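You operate a simulated robot arm through the tools that you are given. There is no shell and no other tool. Be economical: measure what you need, move in short steps, check, and stop when the job is done.

Carry out the task below with a simulated robot arm. There is one attempt and no reset: what you move stays moved.

TASK
Pull the trolley rail open.
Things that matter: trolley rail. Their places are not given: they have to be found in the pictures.

It is judged by the outcome, as a careful person would: the job done as asked, and still so three seconds after it is handed in. It fails if anything else is knocked over, pushed out of place, dropped, spilled or broken.

THE ROBOT
A 6-joint arm with a two-finger parallel gripper, fixed in place. Base frame: the origin is at the foot of the arm, x ahead of it, y to its left, z up. Lengths are in cm, angles in degrees, forces in N, time in s.
With the tool pointing down near the work surface it reaches from about 26 to 68 cm from the base axis. Its first joint turns from -66.0 to 66.0 degrees. Payload 2.9 kg.
Tool frame: the origin (TCP) lies between the finger pads and is the grasp point; the fingertips stand 3 cm ahead of it; z points along the fingers, y is the line along which they close. The gripper opens to 11 cm. The fingers are 2 cm wide and 1 cm thick; the gripper's body (4.8 by 11.2 cm) begins 5.5 cm behind the TCP.
Orientation is that of the tool frame in the base frame, as a unit quaternion [w, x, y, z]. With the fingers straight down and closing along the base's y, the tool's x points along the base's -x, its y along +y and its z along -z.

THE INTERFACE
- The arm moves only by the tool apply_moves. Its argument "targets" is a list of rows, each a list of 3 entries, a list of its own where there are three numbers: the turn, a rotation vector about the base's x, y, z in units of 60 degrees (1.0 is 60 degrees), then the shift along the base's x, y, z in units of 500 mm (1.0 is 500 mm), then the gripper command, from -1 (shut) to 1 (fully open), values between in proportion. In form: [[[ax, ay, az], [tx, ty, tz], hand], ...]. A call has 1 to 8 rows; each row is the pose to reach, as a shift and turn from the pose commanded when the call began. A call with a number of a shift or a turn outside -1 to 1 is refused whole. A row lasts 0.2 s, in which the tool goes at most 5 cm and 8.6 degrees; a call with a longer step from one row to the next is refused whole, and so is a gripper value outside its range. A pose out of reach is approached as far as the arm can. The call stops where the force on the tool passes 40 N (or 10 N more than at its start, if that is more) or the arm is blocked; 0.2 s more then pass. The fingers move at their own pace (about 10.8 cm/s each) and stop on an object; they squeeze with about 33 N. The grip force told is the motor's: it shows also when the fingers shut on nothing. Time passes only in rows, and 0.2 s behind the last, so rows that repeat a pose let the fingers close. It gives the time, the measured TCP pose, the force on the tool (base axes), the opening and the grip force at its end, in the units of the frame above (readings bear some noise), and new pictures: "views" is both (left out), scene, wrist or none.
- Cameras (640 x 400 px; columns grow to the right, rows downward): "scene" is fixed at [5.63, 41.34, 140]; the picture's right is [-0.93, -0.38, 0.00], its down [-0.16, 0.38, -0.91] and it looks along [0.34, -0.84, -0.41] (base axes); focal length 339 px, centre (320, 200). "wrist" rides on the gripper at [-3.6, 0, -5.7] in the tool frame; the picture's right is [0.00, -1.00, 0.00], its down [0.97, 0.00, -0.24] and it looks along [0.24, 0.00, 0.97] (tool axes); focal length 218 px, centre (320, 200).
- pixel_to_xyz(camera, pixels): for up to 12 pixels [column, row] of the newest picture of that camera ("zoom" is the newest enlarged one), the place [x, y, z] in the base frame of the surface seen there, good to about 0.3 cm. No time passes.
- close_up(camera, box): a new picture of the part [left, top, right, bottom] of that camera's present view, enlarged. No time passes.
- finish_job(): hands the job in; it is judged then, once.

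Work in short steps. Measure before you move; look again where a grasp or a placing could have gone wrong, and mend it. You have 60 turns and 120 pictures in all, the two below and enlarged ones among them. Open the gripper and draw the arm clear of the work before you hand the job in, unless the task says otherwise; then end with one line.

The tools are called as a command line: name --argument value ..., lists and objects as JSON in quotes. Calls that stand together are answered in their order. apply_moves: Moves the arm, as the interface text tells. Its arguments: {"type":"object","properties":{"targets":{"type":"array"},"views":{"type":"string","enum":["both","scene","wrist","none"]}},"required":["targets"]} The other tools are called the same way: pixel_to_xyz (camera, pixels) gives the place of the surface under pixels of a picture; close_up (camera, box) takes an enlarged picture of a part of a camera's view; finish_job () hands the job in.

At the start:

```text
clock: 0.0
position: [31.86, -22.09, 127.32]
orientation: [0.0, 0.0, 1.0, -0.001]
wrist_force: [-0.1, -0.7, 0.0]
grip_width: 10.98
finger_force: 0.0
```

scene: 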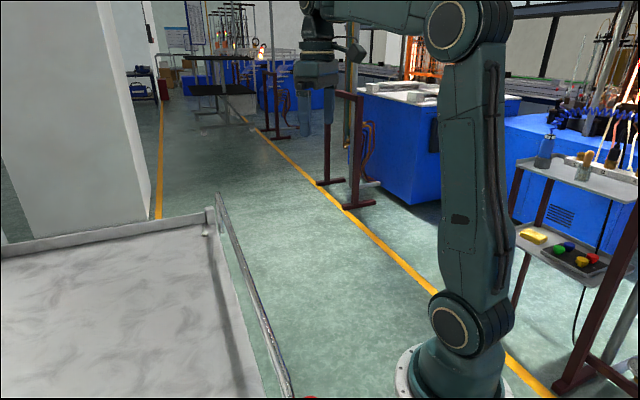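
wrist: 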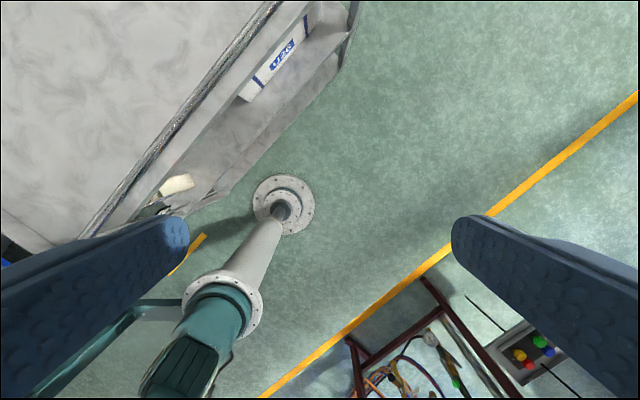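

The scene picture shows a rail bar from about (215,195) to (290,395) along the trolley's edge. I'll measure points along it and enlarge both views.

pixel_to_xyz --camera "scene" --pixels '[[218, 196], [230, 235], [247, 278], [265, 325], [285, 380], [205, 210], [205, 230], [215, 330], [240, 330], [310, 397], [100, 300], [100, 235]]'

pixel_to_xyz --camera "wrist" --pixels '[[270, 10], [225, 65], [150, 155], [95, 225], [285, 55], [280, 205], [175, 185], [330, 20], [100, 100], [250, 50], [195, 165], [320, 50]]'

close_up --camera "scene" --box '[160, 180, 340, 400]'

close_up --camera "wrist" --box '[40, 0, 380, 240]'

```text
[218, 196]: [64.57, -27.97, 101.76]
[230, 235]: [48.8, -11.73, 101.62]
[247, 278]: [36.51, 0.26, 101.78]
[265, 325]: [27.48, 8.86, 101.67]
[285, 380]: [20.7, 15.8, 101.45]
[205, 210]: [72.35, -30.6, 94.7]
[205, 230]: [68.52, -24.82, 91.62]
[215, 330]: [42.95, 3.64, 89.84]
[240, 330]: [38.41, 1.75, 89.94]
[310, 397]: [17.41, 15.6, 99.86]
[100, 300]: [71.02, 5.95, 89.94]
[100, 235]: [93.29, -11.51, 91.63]
```

```text
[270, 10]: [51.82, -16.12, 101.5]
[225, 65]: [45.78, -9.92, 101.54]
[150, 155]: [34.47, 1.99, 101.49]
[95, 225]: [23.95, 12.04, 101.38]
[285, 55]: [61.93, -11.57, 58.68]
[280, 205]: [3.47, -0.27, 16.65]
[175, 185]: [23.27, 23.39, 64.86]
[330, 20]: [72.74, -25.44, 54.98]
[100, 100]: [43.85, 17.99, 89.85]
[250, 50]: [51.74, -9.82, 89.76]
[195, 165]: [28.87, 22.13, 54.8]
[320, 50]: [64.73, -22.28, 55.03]
```

```text
1.82 times, centred on (250, 290) of scene
```

zoom: 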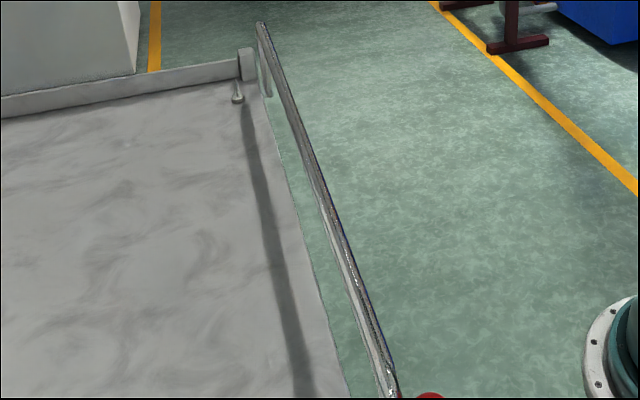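

```text
1.67 times, centred on (210, 120) of wrist
```

zoom: 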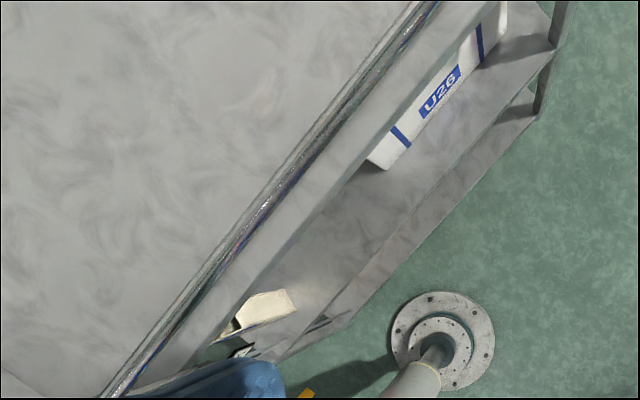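

The rail runs at z≈101.6 from about (64.6,-28) to (17,16), and the far post, near end and red part at (310,397) are unclear. I'll move the wrist camera left at constant height to see the near end.

apply_moves --targets '[[[0, 0, 0], [0, 0.09, 0], 1], [[0, 0, 0], [0, 0.18, 0], 1], [[0, 0, 0], [0, 0.27, 0], 1], [[0, 0, 0], [0, 0.36, 0], 1], [[0, 0, 0], [0, 0.45, 0], 1], [[0, 0, 0], [0, 0.54, 0], 1], [[0, 0, 0], [0, 0.62, 0], 1]]'

```text
clock: 1.6
position: [31.73, 9.04, 127.45]
orientation: [0.001, 0.001, 1.0, -0.001]
wrist_force: [-0.7, 0.0, -0.5]
grip_width: 11.03
finger_force: 0.0
```

scene: 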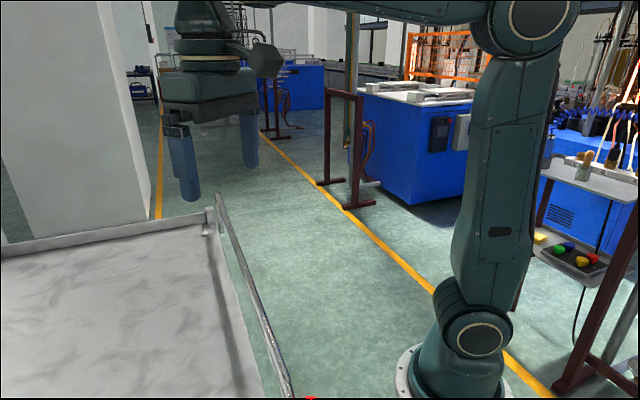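
wrist: 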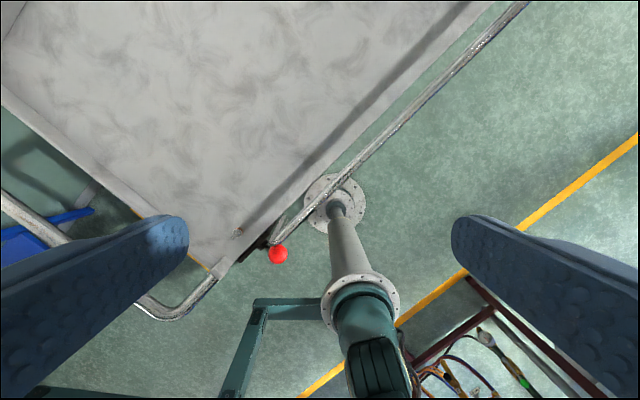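

Now the near end shows: a red ball at (278,254) beside the rail's end. I'll enlarge and measure it.

close_up --camera "wrist" --box '[190, 140, 380, 280]'

close_up --camera "wrist" --box '[400, 0, 560, 100]'

pixel_to_xyz --camera "wrist" --pixels '[[278, 254], [275, 238], [300, 217], [360, 158], [440, 85], [520, 5], [250, 248], [238, 231], [285, 200], [290, 205], [213, 268], [265, 243]]'

```text
2.86 times, centred on (285, 210) of wrist
```

zoom: 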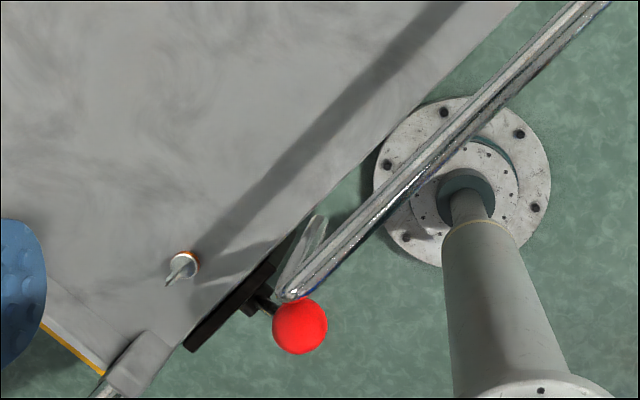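

```text
4.00 times, centred on (480, 50) of wrist
```

zoom: 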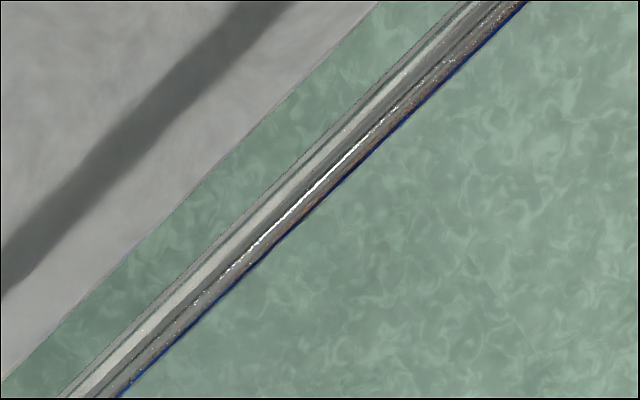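

```text
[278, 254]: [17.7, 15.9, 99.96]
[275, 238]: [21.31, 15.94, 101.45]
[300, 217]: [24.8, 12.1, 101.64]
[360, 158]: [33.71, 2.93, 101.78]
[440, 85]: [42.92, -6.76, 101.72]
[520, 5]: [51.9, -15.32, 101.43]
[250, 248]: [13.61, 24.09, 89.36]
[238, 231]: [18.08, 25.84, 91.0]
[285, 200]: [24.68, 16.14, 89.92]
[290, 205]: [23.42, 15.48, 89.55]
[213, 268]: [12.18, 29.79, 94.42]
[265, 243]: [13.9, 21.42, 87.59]
```

The rail is a U-bar with legs going down to the shelf edge; the red ball at (17.7,15.9,100) sits by the near leg on a stem from a black bracket. I'll view it from outside, tilting the tool about 45° toward it from around (36,-12,117).

apply_moves --targets '[[[0.11, 0.058, 0], [0.014, -0.07, -0.0], 1], [[0.22, 0.117, 0], [0.028, -0.14, -0.0], 1], [[0.33, 0.175, 0], [0.043, -0.21, -0.05], 1], [[0.44, 0.233, 0], [0.057, -0.28, -0.1], 1], [[0.55, 0.29, 0], [0.071, -0.35, -0.15], 1], [[0.66, 0.35, 0], [0.086, -0.42, -0.2], 1]]'

```text
clock: 3.0
position: [32.14, -13.21, 112.25]
orientation: [-0.18, -0.004, 0.929, 0.323]
wrist_force: [-0.2, -0.7, 0.5]
grip_width: 11.0
finger_force: 0.1
out of reach, approached as far as the arm can: row 1, 5, 6
```

scene: 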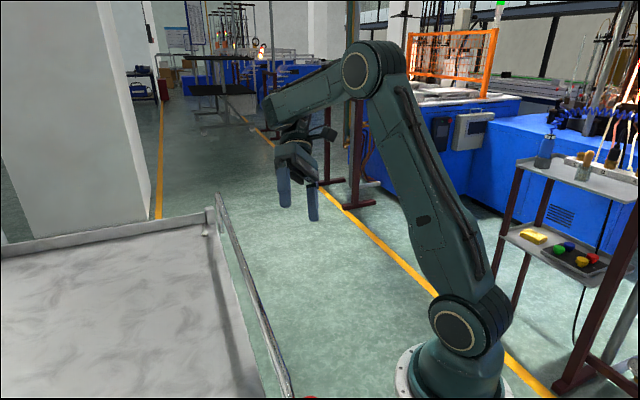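
wrist: 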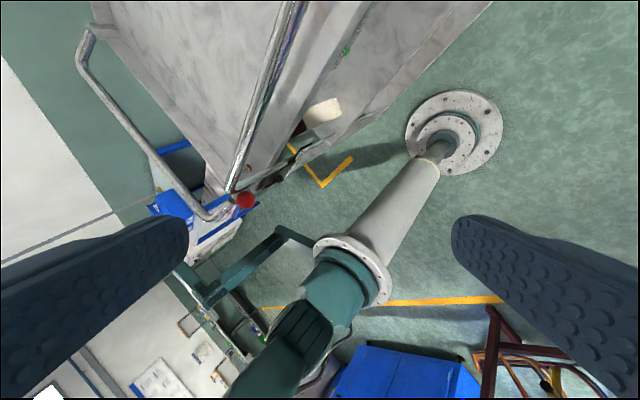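

close_up --camera "wrist" --box '[190, 100, 350, 220]'

close_up --camera "wrist" --box '[180, 0, 400, 140]'

pixel_to_xyz --camera "wrist" --pixels '[[242, 200], [233, 190], [262, 187], [270, 182], [280, 176], [250, 190], [238, 172], [275, 70], [290, 20], [310, 80], [255, 182], [245, 187]]'

```text
3.33 times, centred on (270, 160) of wrist
```

zoom: 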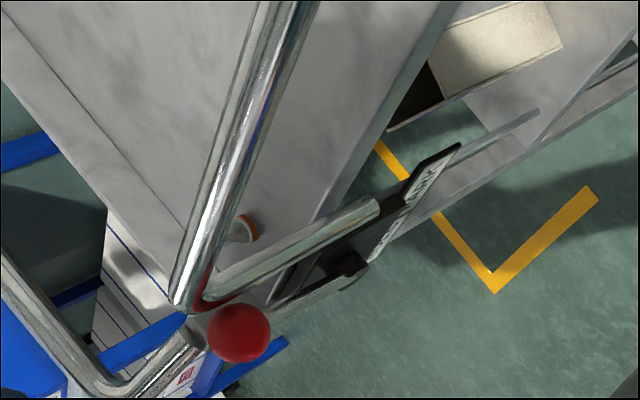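

```text
2.86 times, centred on (290, 70) of wrist
```

zoom: 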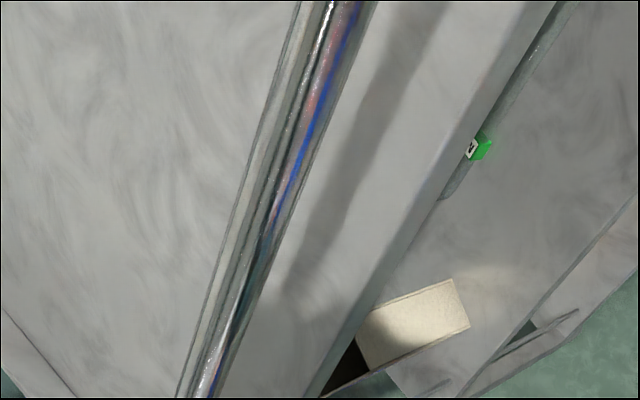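

```text
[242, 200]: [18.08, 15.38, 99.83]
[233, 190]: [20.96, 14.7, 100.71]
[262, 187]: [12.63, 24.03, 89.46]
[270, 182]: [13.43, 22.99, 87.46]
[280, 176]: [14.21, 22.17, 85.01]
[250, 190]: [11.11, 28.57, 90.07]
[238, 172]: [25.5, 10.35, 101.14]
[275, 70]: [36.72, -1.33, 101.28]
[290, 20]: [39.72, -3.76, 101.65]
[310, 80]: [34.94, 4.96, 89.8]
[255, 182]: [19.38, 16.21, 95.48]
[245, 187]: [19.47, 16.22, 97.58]
```

close_up --camera "wrist" --box '[240, 130, 330, 200]'

pixel_to_xyz --camera "wrist" --pixels '[[265, 177], [275, 170], [283, 164], [285, 162], [290, 161], [293, 166], [300, 156], [308, 147], [285, 174], [276, 181], [262, 190], [249, 168]]'

```text
5.71 times, centred on (285, 165) of wrist
```

zoom: 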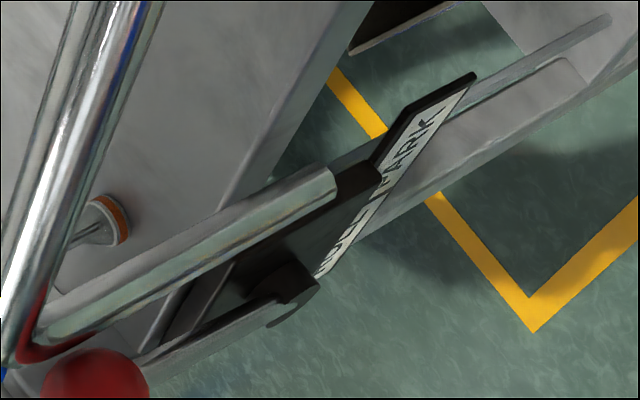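

```text
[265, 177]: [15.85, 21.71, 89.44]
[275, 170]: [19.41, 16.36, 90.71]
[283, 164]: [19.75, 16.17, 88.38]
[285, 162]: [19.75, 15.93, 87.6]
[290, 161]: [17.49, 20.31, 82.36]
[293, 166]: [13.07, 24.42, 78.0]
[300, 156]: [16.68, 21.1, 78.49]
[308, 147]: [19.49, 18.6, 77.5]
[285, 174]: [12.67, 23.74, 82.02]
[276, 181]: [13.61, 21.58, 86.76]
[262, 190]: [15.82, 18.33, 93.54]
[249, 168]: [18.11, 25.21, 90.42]
```

The near leg drops vertically at about (19.7,16.1) to z≈87.6, and the red-ball lever seems to be a brake with a "…/PARK" label. Before touching anything I'll look at the far end of the rail, tilting the tool forward from about (42,-32,116).

apply_moves --targets '[[[-0.074, -0.119, -0.027], [0.025, -0.05, 0.01], 1], [[-0.148, -0.238, -0.054], [0.05, -0.1, 0.02], 1], [[-0.222, -0.357, -0.081], [0.075, -0.15, 0.03], 1], [[-0.297, -0.476, -0.108], [0.1, -0.2, 0.04], 1], [[-0.371, -0.595, -0.135], [0.125, -0.25, 0.05], 1], [[-0.445, -0.714, -0.162], [0.15, -0.3, 0.06], 1], [[-0.519, -0.833, -0.189], [0.175, -0.34, 0.07], 1], [[-0.594, -0.952, -0.216], [0.2, -0.38, 0.08], 1]]'

```text
clock: 4.8
position: [47.16, -38.11, 122.18]
orientation: [0.282, -0.006, 0.958, 0.044]
wrist_force: [-0.4, -1.0, -0.2]
grip_width: 11.03
finger_force: 0.0
out of reach, approached as far as the arm can: row 3, 4, 5, 6, 7, 8
```

scene: 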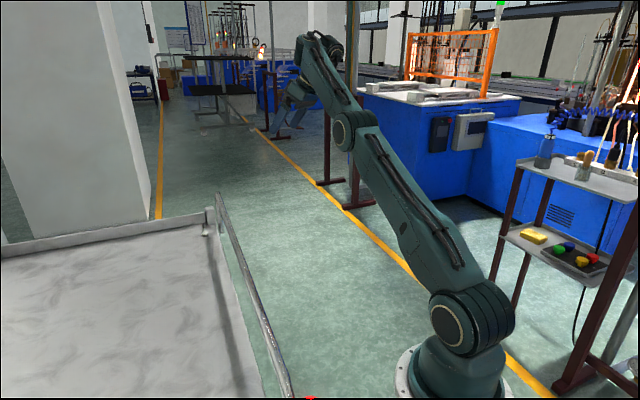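
wrist: 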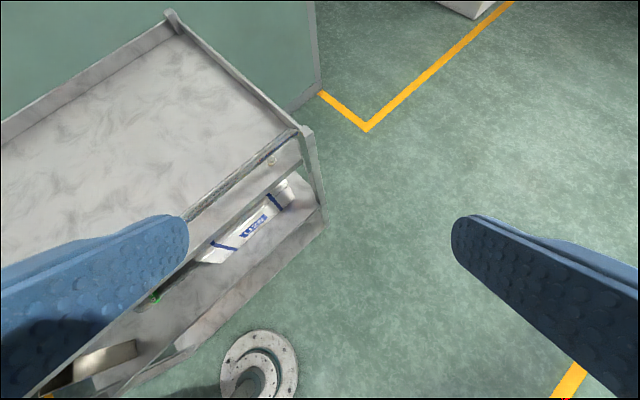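

close_up --camera "wrist" --box '[190, 110, 340, 250]'

pixel_to_xyz --camera "wrist" --pixels '[[295, 137], [272, 159], [308, 140], [298, 170], [220, 193], [240, 175], [283, 147], [305, 127], [320, 200], [270, 190], [240, 212], [255, 165]]'

```text
2.86 times, centred on (265, 180) of wrist
```

zoom: 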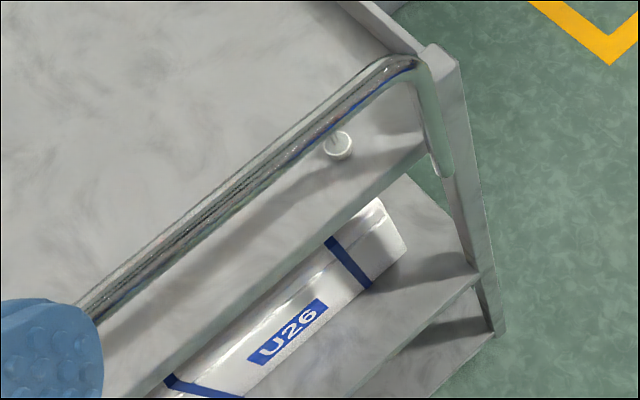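

```text
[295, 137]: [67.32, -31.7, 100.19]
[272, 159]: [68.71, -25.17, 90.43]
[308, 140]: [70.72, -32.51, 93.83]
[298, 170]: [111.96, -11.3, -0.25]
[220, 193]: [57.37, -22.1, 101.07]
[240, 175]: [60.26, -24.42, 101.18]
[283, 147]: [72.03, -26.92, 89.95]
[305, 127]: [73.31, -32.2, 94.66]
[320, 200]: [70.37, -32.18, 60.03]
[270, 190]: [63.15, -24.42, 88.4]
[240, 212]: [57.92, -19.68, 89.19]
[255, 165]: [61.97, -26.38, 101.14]
```

Both legs are vertical and end at the shelf edge, so it looks like a fold-out side rail lying on x+y≈36.65. I'll bring the gripper straight down and turned -45° about z, above the rail's middle near (45.3,-8.7).

apply_moves --targets '[[[0.019, 0.079, -0.106], [0, 0.06, 0], 1], [[0.038, 0.158, -0.212], [0, 0.12, 0], 1], [[0.057, 0.237, -0.318], [0, 0.18, 0], 1], [[0.076, 0.316, -0.423], [0, 0.24, -0.02], 1], [[0.095, 0.394, -0.529], [0, 0.31, -0.04], 1], [[0.114, 0.473, -0.635], [-0.005, 0.38, -0.06], 1], [[0.133, 0.552, -0.741], [-0.01, 0.44, -0.08], 1]]'

```text
clock: 6.4
position: [46.78, -16.16, 118.65]
orientation: [0.0, 0.383, 0.924, -0.001]
wrist_force: [0.4, 0.3, -0.1]
grip_width: 10.97
finger_force: 0.1
out of reach, approached as far as the arm can: row 1, 2, 3, 4, 5
```

scene: 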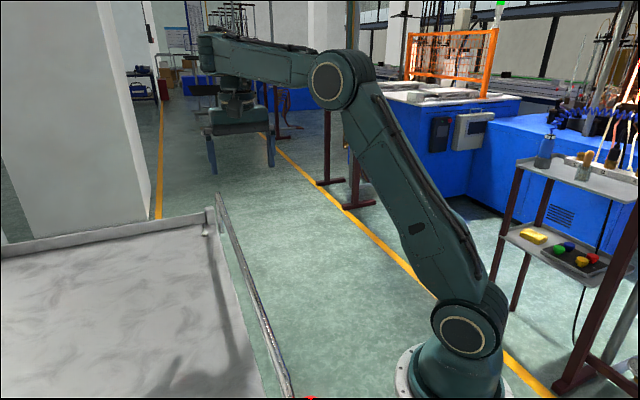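
wrist: 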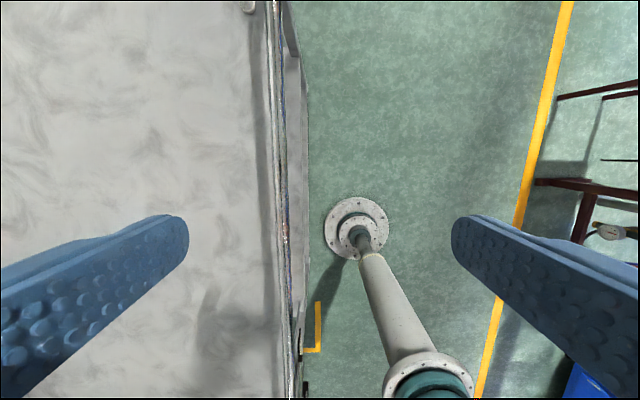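

Orientation is right; TCP is 4.3 cm outside the rail line. I'll shift to (44.5,-7.85) at z≈109, then check.

apply_moves --targets '[[[0, 0, 0], [-0.023, 0.083, 0], 1], [[0, 0, 0], [-0.0456, 0.166, 0], 1], [[0, 0, 0], [-0.0456, 0.166, -0.08], 1], [[0, 0, 0], [-0.0456, 0.166, -0.16], 1], [[0, 0, 0], [-0.0456, 0.166, -0.193], 1]]'

```text
clock: 7.6
position: [49.89, -8.59, 116.23]
orientation: [-0.002, 0.383, 0.924, -0.001]
wrist_force: [0.0, -0.8, 0.0]
grip_width: 10.98
finger_force: 0.1
out of reach, approached as far as the arm can: row 1, 2, 3, 4, 5
```

scene: 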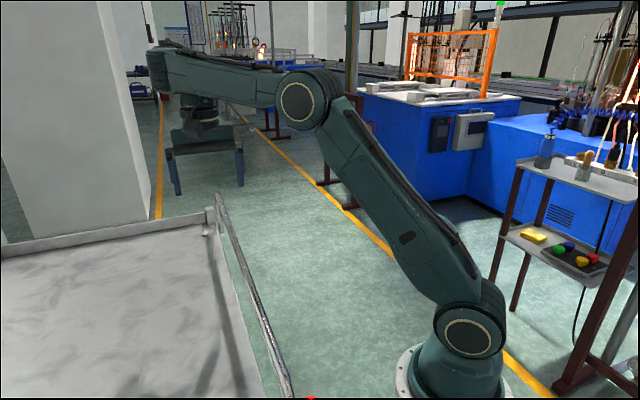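
wrist: 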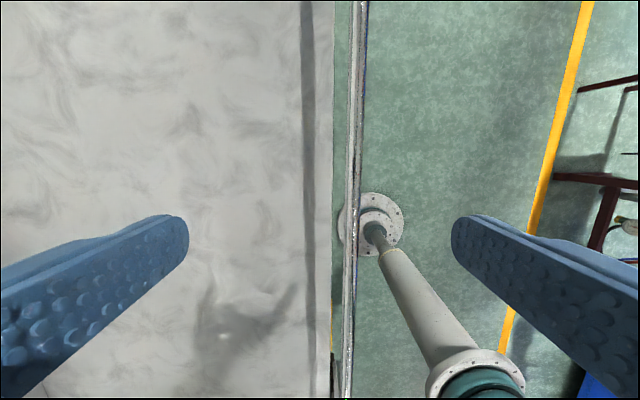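

The arm ended at (49.9,-8.6,116) rather than the target, possibly lagging. I'll repeat the target in smaller steps.

apply_moves --targets '[[[0, 0, 0], [-0.05, 0.007, 0], 1], [[0, 0, 0], [-0.108, 0.015, 0], 1], [[0, 0, 0], [-0.108, 0.015, -0.05], 1], [[0, 0, 0], [-0.108, 0.015, -0.1], 1], [[0, 0, 0], [-0.108, 0.015, -0.145], 1], [[0, 0, 0], [-0.108, 0.015, -0.145], 1]]'

```text
clock: 9.0
position: [49.81, -9.3, 116.26]
orientation: [-0.001, 0.384, 0.923, 0.0]
wrist_force: [-0.4, 0.2, 0.4]
grip_width: 10.99
finger_force: 0.0
out of reach, approached as far as the arm can: row 1, 2, 3, 4, 5, 6
```

scene: 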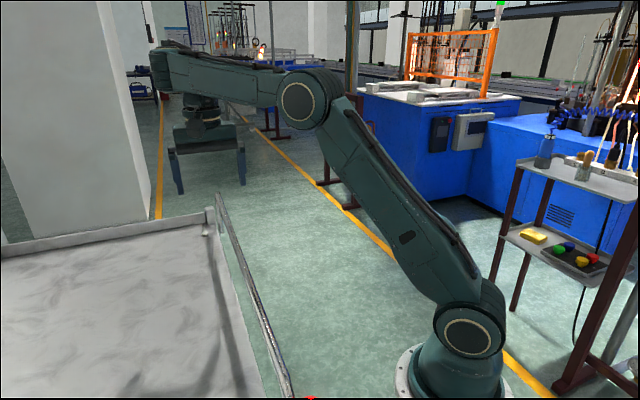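
wrist: 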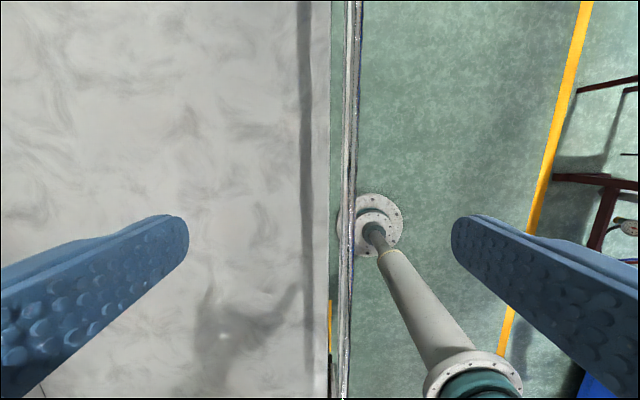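

The target seems blocked by a joint limit. I'll test a pure descent of 4 cm (fingertips stay well above the rail) to see which direction is limited.

apply_moves --targets '[[[0, 0, 0], [0, 0, -0.04], 1], [[0, 0, 0], [0, 0, -0.08], 1]]' --views "none"

apply_moves --targets '[[[0, 0, 0], [0, 0, 0.08], 1], [[0, 0, 0], [0, 0, 0.16], 1], [[0, 0, 0], [-0.06, 0, 0.16], 1], [[0, 0, 0], [-0.12, 0, 0.16], 1]]' --views "none"

```text
clock: 9.6
position: [51.74, -9.25, 114.41]
orientation: [-0.002, 0.383, 0.924, 0.0]
wrist_force: [0.3, 0.7, -0.3]
grip_width: 11.0
finger_force: 0.1
out of reach, approached as far as the arm can: row 1, 2
```

```text
clock: 10.6
position: [45.6, -9.38, 122.55]
orientation: [0.0, 0.383, 0.924, 0.001]
wrist_force: [-0.3, -0.1, -0.3]
grip_width: 11.01
finger_force: 0.0
```

Descent only works by moving outward, so a joint limit is binding. I'll measure the arm's own joints in the scene picture (refreshed after a null move) to understand which one.

apply_moves --targets '[[[0, 0, 0], [0.05, 0, -0.05], 1]]' --views "scene"

```text
clock: 11.0
position: [48.1, -9.43, 119.94]
orientation: [0.0, 0.383, 0.924, 0.0]
wrist_force: [0.1, 0.6, -0.3]
grip_width: 11.01
finger_force: 0.1
```

scene: 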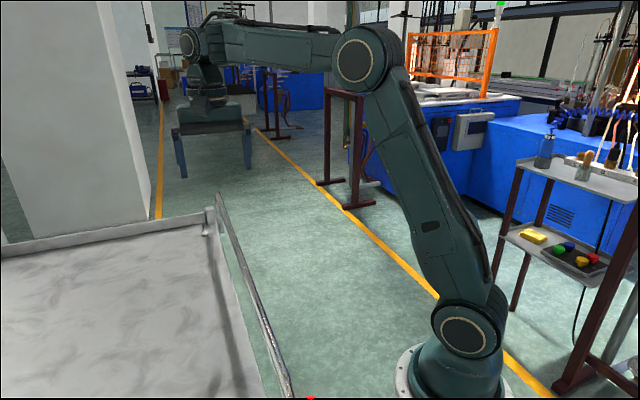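

pixel_to_xyz --camera "scene" --pixels '[[464, 330], [357, 62], [187, 42], [207, 72], [207, 100], [210, 125], [180, 150], [245, 150], [280, 45], [450, 380]]'

close_up --camera "scene" --box '[140, 0, 420, 180]'

```text
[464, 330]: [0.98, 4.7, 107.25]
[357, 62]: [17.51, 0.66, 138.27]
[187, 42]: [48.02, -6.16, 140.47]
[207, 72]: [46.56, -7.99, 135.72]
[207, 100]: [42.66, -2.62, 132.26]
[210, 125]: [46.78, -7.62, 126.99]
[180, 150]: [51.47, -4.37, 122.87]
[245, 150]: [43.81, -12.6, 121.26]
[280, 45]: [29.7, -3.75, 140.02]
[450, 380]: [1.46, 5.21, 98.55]
```

```text
2.22 times, centred on (280, 90) of scene
```

zoom: 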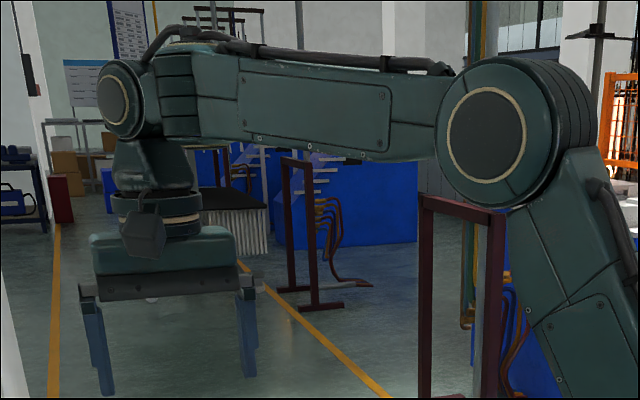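

The arm now appears in a different wrist configuration (wrist disk visible at (187,42)). I'll try descending again from here toward the rail line at (45.8,-9.2).

apply_moves --targets '[[[0, 0, 0], [-0.023, 0.005, -0.05], 1], [[0, 0, 0], [-0.046, 0.005, -0.1], 1], [[0, 0, 0], [-0.046, 0.005, -0.16], 1]]' --views "scene"

```text
clock: 11.8
position: [46.21, -9.01, 111.96]
orientation: [0.001, 0.383, 0.924, 0.0]
wrist_force: [-0.2, 0.0, 0.1]
grip_width: 11.0
finger_force: 0.0
```

scene: 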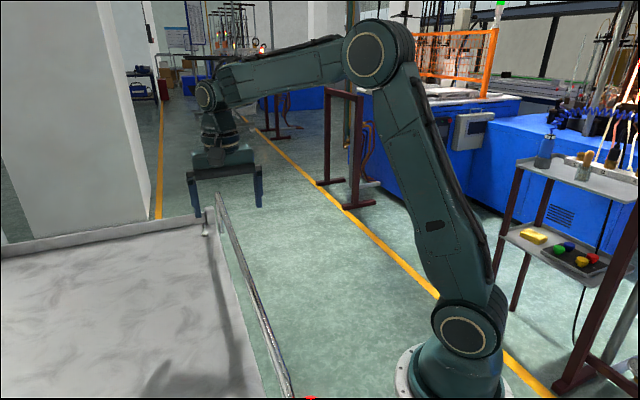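

That works in this configuration. Now centre on the rail line and descend to z≈101, watching force.

apply_moves --targets '[[[0, 0, 0], [-0.006, -0.006, -0.08], 1], [[0, 0, 0], [-0.006, -0.006, -0.15], 1], [[0, 0, 0], [-0.006, -0.006, -0.22], 1], [[0, 0, 0], [-0.006, -0.006, -0.222], 1]]'

```text
clock: 12.8
position: [45.81, -9.57, 101.17]
orientation: [0.0, 0.383, 0.924, 0.0]
wrist_force: [-0.1, 0.7, -0.5]
grip_width: 10.99
finger_force: 0.1
```

scene: 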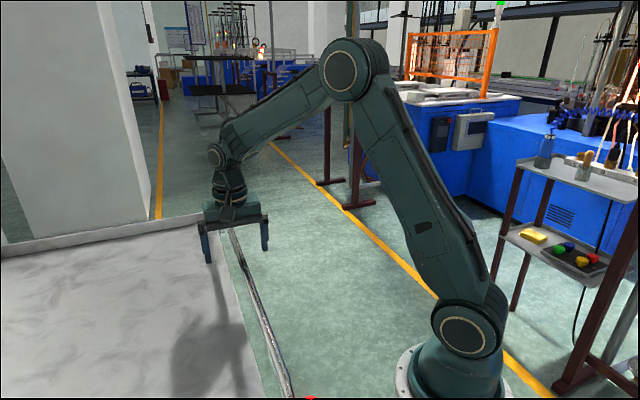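
wrist: 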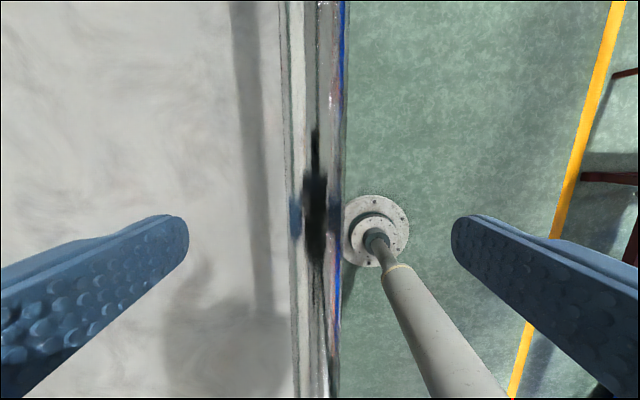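

The rail lies centred between the fingers (around column 318). Close the gripper on it.

apply_moves --targets '[[[0, 0, 0], [0, 0, 0], 0.2], [[0, 0, 0], [0, 0, 0], -0.4], [[0, 0, 0], [0, 0, 0], -1], [[0, 0, 0], [0, 0, 0], -1]]'

```text
clock: 13.8
position: [45.86, -9.41, 101.02]
orientation: [0.0, 0.384, 0.923, 0.0]
wrist_force: [1.0, 1.3, -2.7]
grip_width: 1.54
finger_force: 44.9
```

scene: 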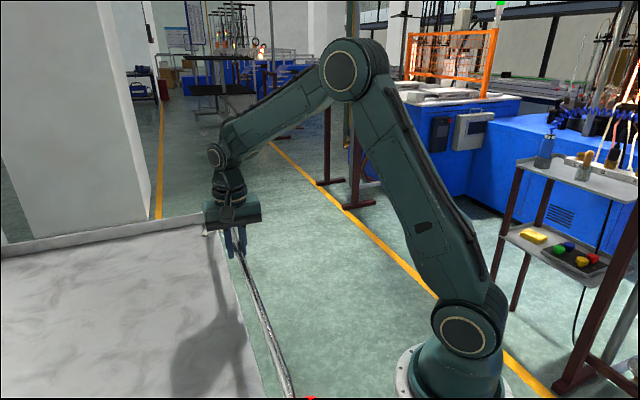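
wrist: 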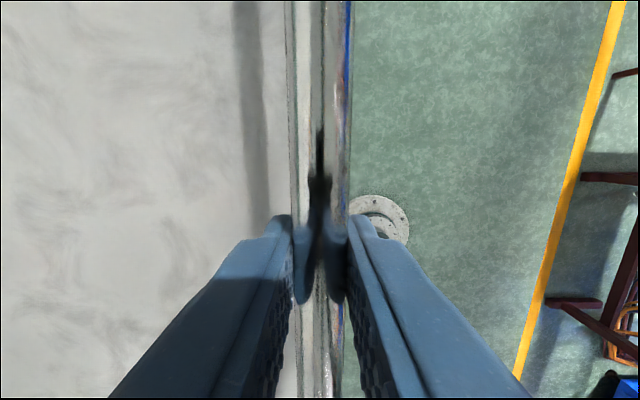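

Gripped (1.54 cm wide). Pull outward gently 2 cm and read the force.

apply_moves --targets '[[[0, 0, 0], [-0.007, -0.007, 0], -1], [[0, 0, 0], [-0.014, -0.014, -0.001], -1], [[0, 0, 0], [-0.021, -0.021, -0.002], -1], [[0, 0, 0], [-0.028, -0.028, -0.003], -1]]' --views "wrist"

```text
clock: 14.8
position: [44.37, -10.96, 100.89]
orientation: [0.0, 0.385, 0.923, 0.001]
wrist_force: [1.5, 3.9, 4.7]
grip_width: 1.57
finger_force: 45.1
```

wrist: 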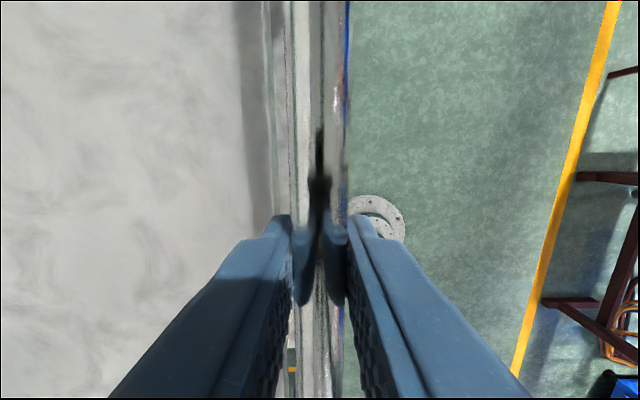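

It moves freely. Pull a further 2 cm with no extra drop to tell sliding from folding by the vertical force.

apply_moves --targets '[[[0, 0, 0], [-0.01, -0.01, 0], -1], [[0, 0, 0], [-0.02, -0.02, 0], -1], [[0, 0, 0], [-0.028, -0.028, 0], -1], [[0, 0, 0], [-0.028, -0.028, 0], -1]]'

```text
clock: 15.8
position: [42.89, -12.32, 100.61]
orientation: [-0.002, 0.383, 0.924, 0.0]
wrist_force: [11.3, 1.2, -35.0]
grip_width: 1.58
finger_force: 45.2
```

scene: 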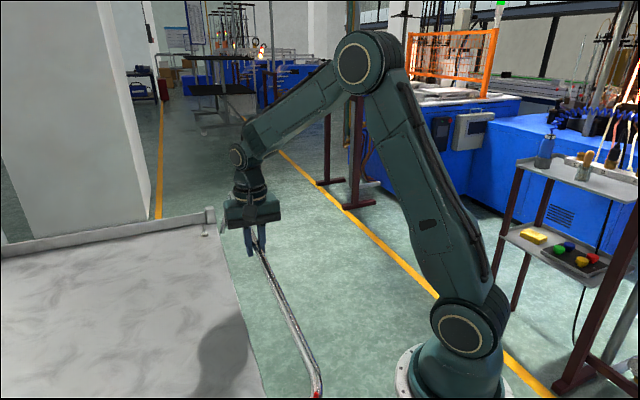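
wrist: 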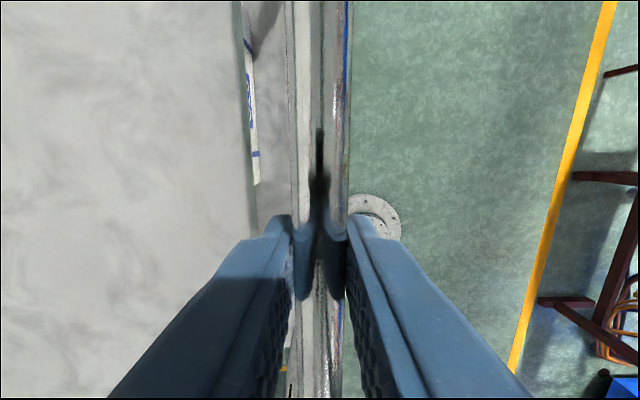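

The vertical force (-35 N) shows the rail folds down about its leg bottoms (radius ≈13.5 cm). I'll follow that arc from ~18° to ~35°.

apply_moves --targets '[[[0, 0, 0], [-0.001, -0.001, -0.0102], -1], [[0, 0, 0], [-0.0093, -0.0093, -0.0132], -1], [[0, 0, 0], [-0.0246, -0.0246, -0.0222], -1], [[0, 0, 0], [-0.0395, -0.0395, -0.0332], -1], [[0, 0, 0], [-0.0535, -0.0535, -0.0458], -1]]' --views "scene"

```text
clock: 17.0
position: [40.32, -14.89, 98.69]
orientation: [0.001, 0.384, 0.923, 0.0]
wrist_force: [-6.9, 1.3, 6.1]
grip_width: 1.56
finger_force: 45.0
```

scene: 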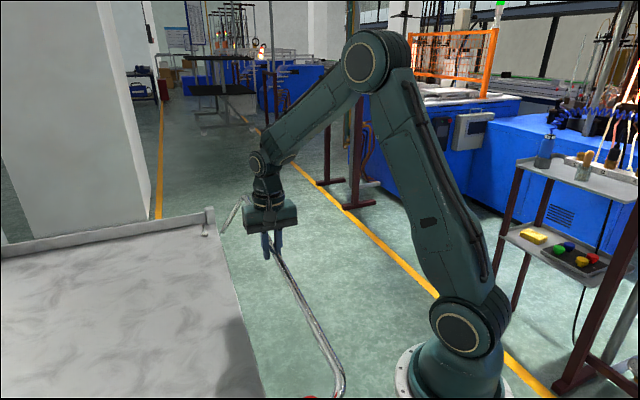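

Forces stay small on the arc (d≈7.8, drop 2.3). Continue to ~60°.

apply_moves --targets '[[[0, 0, 0], [-0.0133, -0.0133, -0.0144], -1], [[0, 0, 0], [-0.0256, -0.0256, -0.0302], -1], [[0, 0, 0], [-0.0368, -0.0368, -0.0476], -1], [[0, 0, 0], [-0.047, -0.047, -0.0664], -1], [[0, 0, 0], [-0.0559, -0.0559, -0.0862], -1]]' --views "scene"

```text
clock: 18.2
position: [37.42, -17.74, 94.31]
orientation: [-0.001, 0.384, 0.923, 0.001]
wrist_force: [-2.2, -2.3, 1.3]
grip_width: 1.58
finger_force: 45.1
```

scene: 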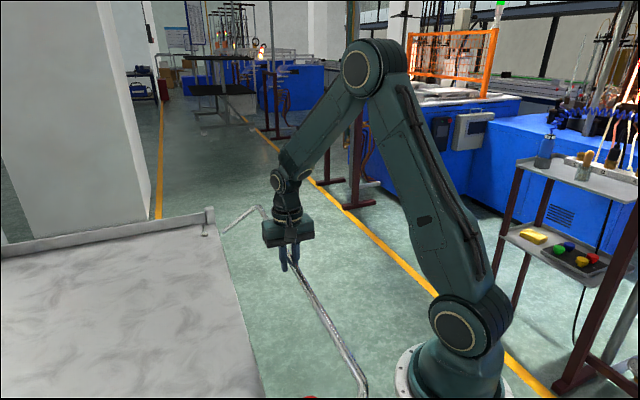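

Still free at ~60°. Continue along the arc to 90°.

apply_moves --targets '[[[0, 0, 0], [-0.0078, -0.0078, -0.0208], -1], [[0, 0, 0], [-0.0141, -0.0141, -0.0426], -1], [[0, 0, 0], [-0.0191, -0.0191, -0.065], -1], [[0, 0, 0], [-0.0226, -0.0226, -0.0882], -1], [[0, 0, 0], [-0.0249, -0.0249, -0.1114], -1], [[0, 0, 0], [-0.0256, -0.0256, -0.135], -1]]'

```text
clock: 19.6
position: [35.91, -19.26, 87.44]
orientation: [0.0, 0.386, 0.922, -0.003]
wrist_force: [-9.8, -23.6, -0.1]
grip_width: 1.57
finger_force: 45.4
```

scene: 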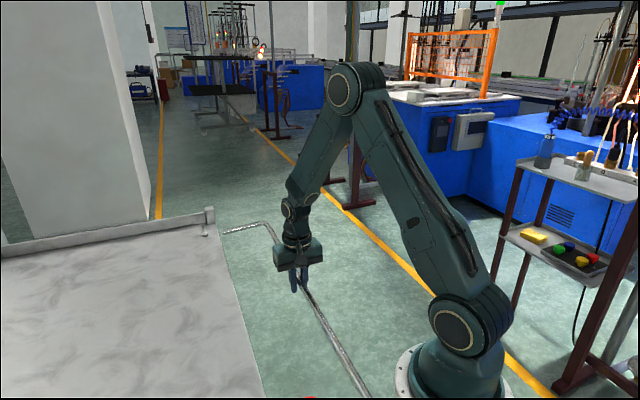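
wrist: 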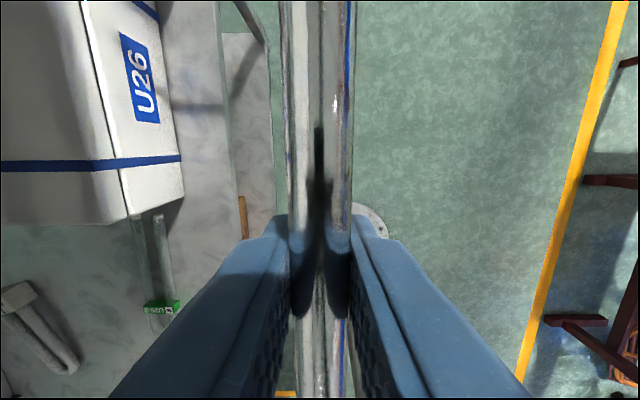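

At ~90° the rail pushes outward slightly, so the true radius is a bit larger (~14.3). I'll ease outward and continue gently down past 90° to feel for a stop.

apply_moves --targets '[[[0, 0, 0], [-0.0113, -0.0113, -0.004], -1], [[0, 0, 0], [-0.0113, -0.0113, -0.016], -1], [[0, 0, 0], [-0.0106, -0.0106, -0.041], -1], [[0, 0, 0], [-0.0082, -0.0082, -0.0656], -1]]'

```text
clock: 20.6
position: [36.15, -19.14, 84.23]
orientation: [0.002, 0.381, 0.925, 0.005]
wrist_force: [23.9, 28.2, 9.9]
grip_width: 1.55
finger_force: 44.8
```

scene: 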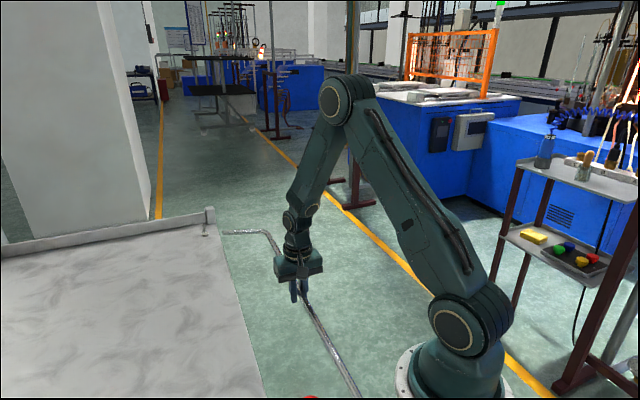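
wrist: 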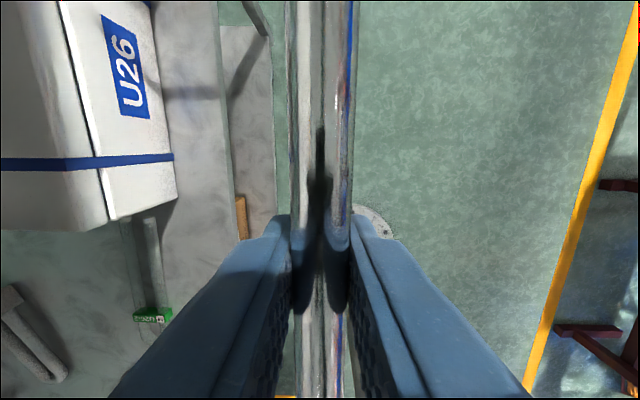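

The rail passes below horizontal with now an inward pull; the circle fits radius ≈13.9. I'll correct inward and continue to ~122°.

apply_moves --targets '[[[0, 0, 0], [0.0068, 0.0068, 0], -1], [[0, 0, 0], [0.0112, 0.0112, -0.0236], -1], [[0, 0, 0], [0.0168, 0.0168, -0.0464], -1], [[0, 0, 0], [0.024, 0.024, -0.0684], -1], [[0, 0, 0], [0.0324, 0.0324, -0.09], -1]]'

```text
clock: 21.5
position: [36.26, -19.24, 81.74]
orientation: [-0.001, 0.39, 0.921, -0.008]
wrist_force: [-7.8, -1.7, 7.6]
grip_width: 1.55
finger_force: 45.0
stopped in row 4: the force on the tool passed its limit (the readings are from after the stop); the commanded pose is now the measured one
```

scene: 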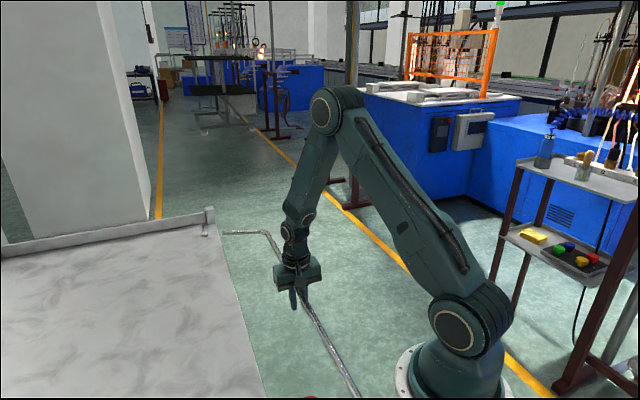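
wrist: 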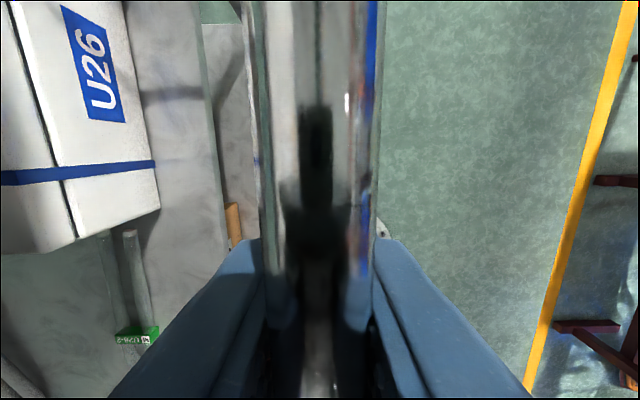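

The fingers slid down along the rail while it stayed put (rail larger in the wrist view), so it hit its stop just past horizontal. I'll check the rail's height, then release.

pixel_to_xyz --camera "scene" --pixels '[[345, 370], [325, 337], [230, 232], [265, 233]]'

apply_moves --targets '[[[0, 0, 0], [0, 0, 0], -0.5], [[0, 0, 0], [0, 0, 0], 0.1], [[0, 0, 0], [0, 0, 0], 0.6]]'

```text
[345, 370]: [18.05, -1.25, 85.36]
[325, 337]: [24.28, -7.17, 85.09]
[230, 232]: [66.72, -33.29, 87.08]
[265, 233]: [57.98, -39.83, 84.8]
```

```text
clock: 22.3
position: [36.42, -19.32, 81.65]
orientation: [-0.001, 0.389, 0.921, -0.006]
wrist_force: [-0.4, 0.4, 0.2]
grip_width: 8.8
finger_force: 0.1
```

scene: 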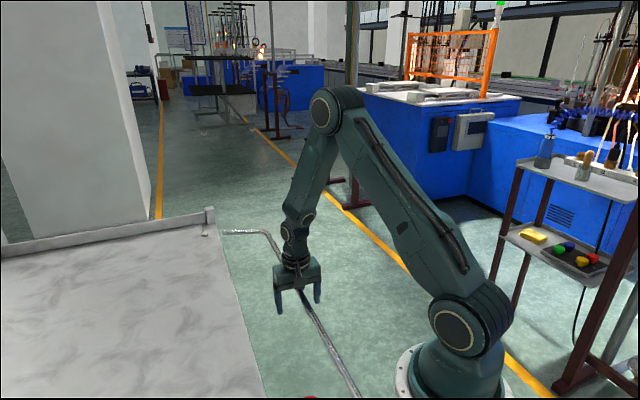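
wrist: 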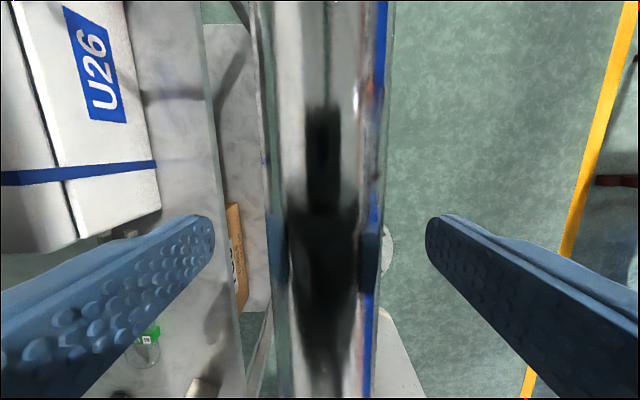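

The rail rests just below horizontal (z≈85) after release. Withdraw straight up.

apply_moves --targets '[[[0, 0, 0], [0, 0, 0.06], 0.6], [[0, 0, 0], [0, 0, 0.14], 0.6], [[0, 0, 0], [0, 0, 0.22], 0.6], [[0, 0, 0], [0, 0, 0.3], 0.6], [[0, 0, 0], [0, 0, 0.38], 0.6], [[0, 0, 0], [0, 0, 0.44], 0.6]]'

```text
clock: 23.7
position: [36.29, -19.42, 104.08]
orientation: [-0.001, 0.389, 0.921, -0.008]
wrist_force: [-0.6, 0.1, 0.0]
grip_width: 8.79
finger_force: 0.1
```

scene: 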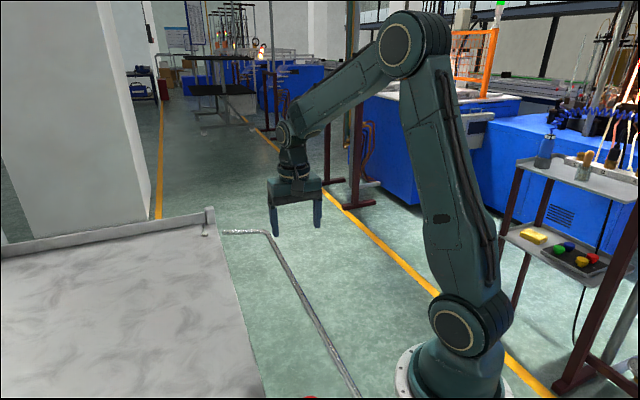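
wrist: 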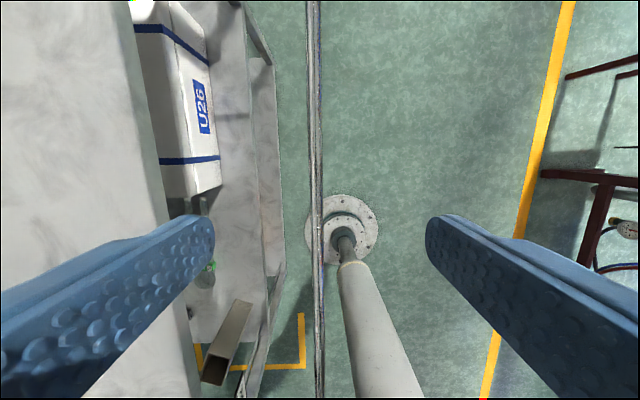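

pixel_to_xyz --camera "wrist" --pixels '[[315, 100], [317, 200], [318, 300]]'

pixel_to_xyz --camera "scene" --pixels '[[345, 370], [325, 337], [285, 265], [265, 233], [232, 232], [250, 232]]'

```text
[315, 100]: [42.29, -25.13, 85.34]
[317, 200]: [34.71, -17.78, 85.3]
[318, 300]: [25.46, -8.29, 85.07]
```

```text
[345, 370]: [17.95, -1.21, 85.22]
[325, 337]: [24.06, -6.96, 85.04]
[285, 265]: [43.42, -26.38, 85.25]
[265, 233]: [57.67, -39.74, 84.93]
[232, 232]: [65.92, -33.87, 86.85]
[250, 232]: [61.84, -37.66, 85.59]
```

The rail is level at z≈85.2 and unmoved since release. To make sure this is its end stop rather than friction, I'll press gently on it from above with shut fingers.

apply_moves --targets '[[[0, 0, 0], [0.002, 0.002, -0.08], -1], [[0, 0, 0], [0.002, 0.002, -0.16], -1], [[0, 0, 0], [0.002, 0.002, -0.22], -1], [[0, 0, 0], [0.002, 0.002, -0.27], -1], [[0, 0, 0], [0.002, 0.002, -0.3], -1], [[0, 0, 0], [0.002, 0.002, -0.316], -1]]' --views "none"

apply_moves --targets '[[[0, 0, 0], [0, 0, -0.006], -1], [[0, 0, 0], [0, 0, -0.012], -1], [[0, 0, 0], [0, 0, -0.018], -1]]' --views "wrist"

```text
clock: 25.1
position: [36.41, -19.03, 88.37]
orientation: [-0.001, 0.391, 0.921, -0.008]
wrist_force: [-3.8, 3.9, 11.8]
grip_width: 0.0
finger_force: 33.2
stopped in row 6: the force on the tool passed its limit (the readings are from after the stop); the commanded pose is now the measured one
```

```text
clock: 25.5
position: [36.46, -18.94, 88.38]
orientation: [-0.001, 0.389, 0.921, -0.008]
wrist_force: [-3.2, 1.9, 8.6]
grip_width: 0.02
finger_force: 33.5
stopped in row 1: the force on the tool passed its limit (the readings are from after the stop); the commanded pose is now the measured one
```

wrist: 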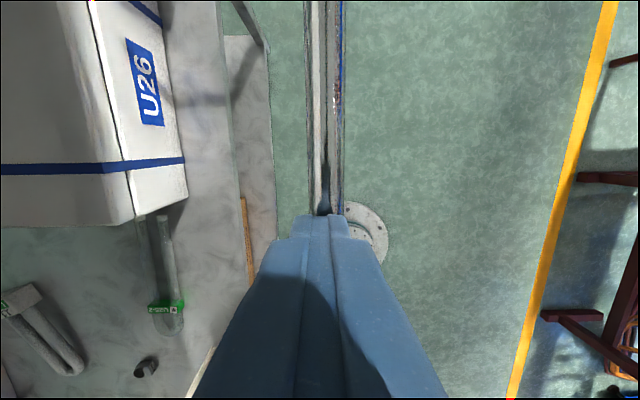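

It is firmly at its stop: pressing over the limit did not move it. Raise the arm clear and open the gripper.

apply_moves --targets '[[[0, 0, 0], [0, 0, 0.06], -1], [[0, 0, 0], [0, 0, 0.14], 0], [[0, 0, 0], [0, 0, 0.22], 1], [[0, 0, 0], [0, 0, 0.3], 1], [[0, 0, 0], [0, 0, 0.38], 1], [[0, 0, 0], [0, 0, 0.46], 1], [[0, 0, 0], [0, 0, 0.54], 1]]'

```text
clock: 27.1
position: [36.54, -18.88, 115.52]
orientation: [-0.002, 0.391, 0.92, -0.008]
wrist_force: [-0.1, 0.1, -0.2]
grip_width: 11.0
finger_force: 0.0
```

scene: 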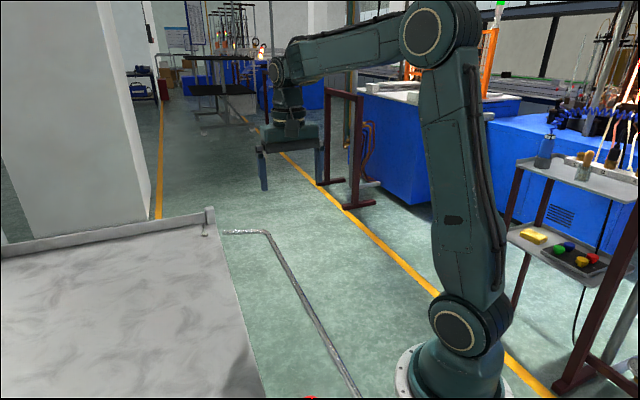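
wrist: 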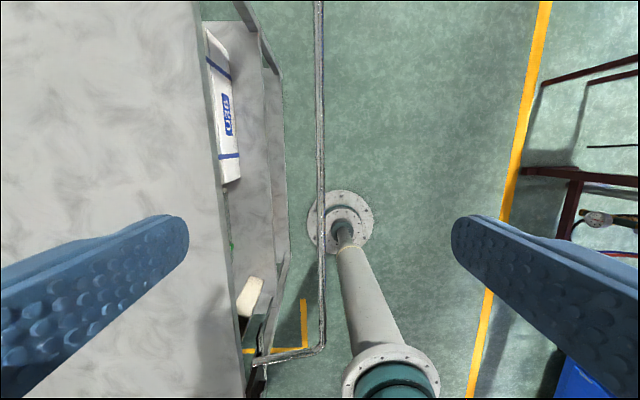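

The rail is folded out against its stop, nothing else has moved, and the arm is clear with the gripper open. Handing in.

finish_job

```text
The job is handed in.
```

The trolley rail is pulled open: it is folded out and down to its end stop, about 10° below horizontal, and it held there when I pressed on it. The red-ball lever and the trolley were left where they were, and the arm is clear with the gripper open.
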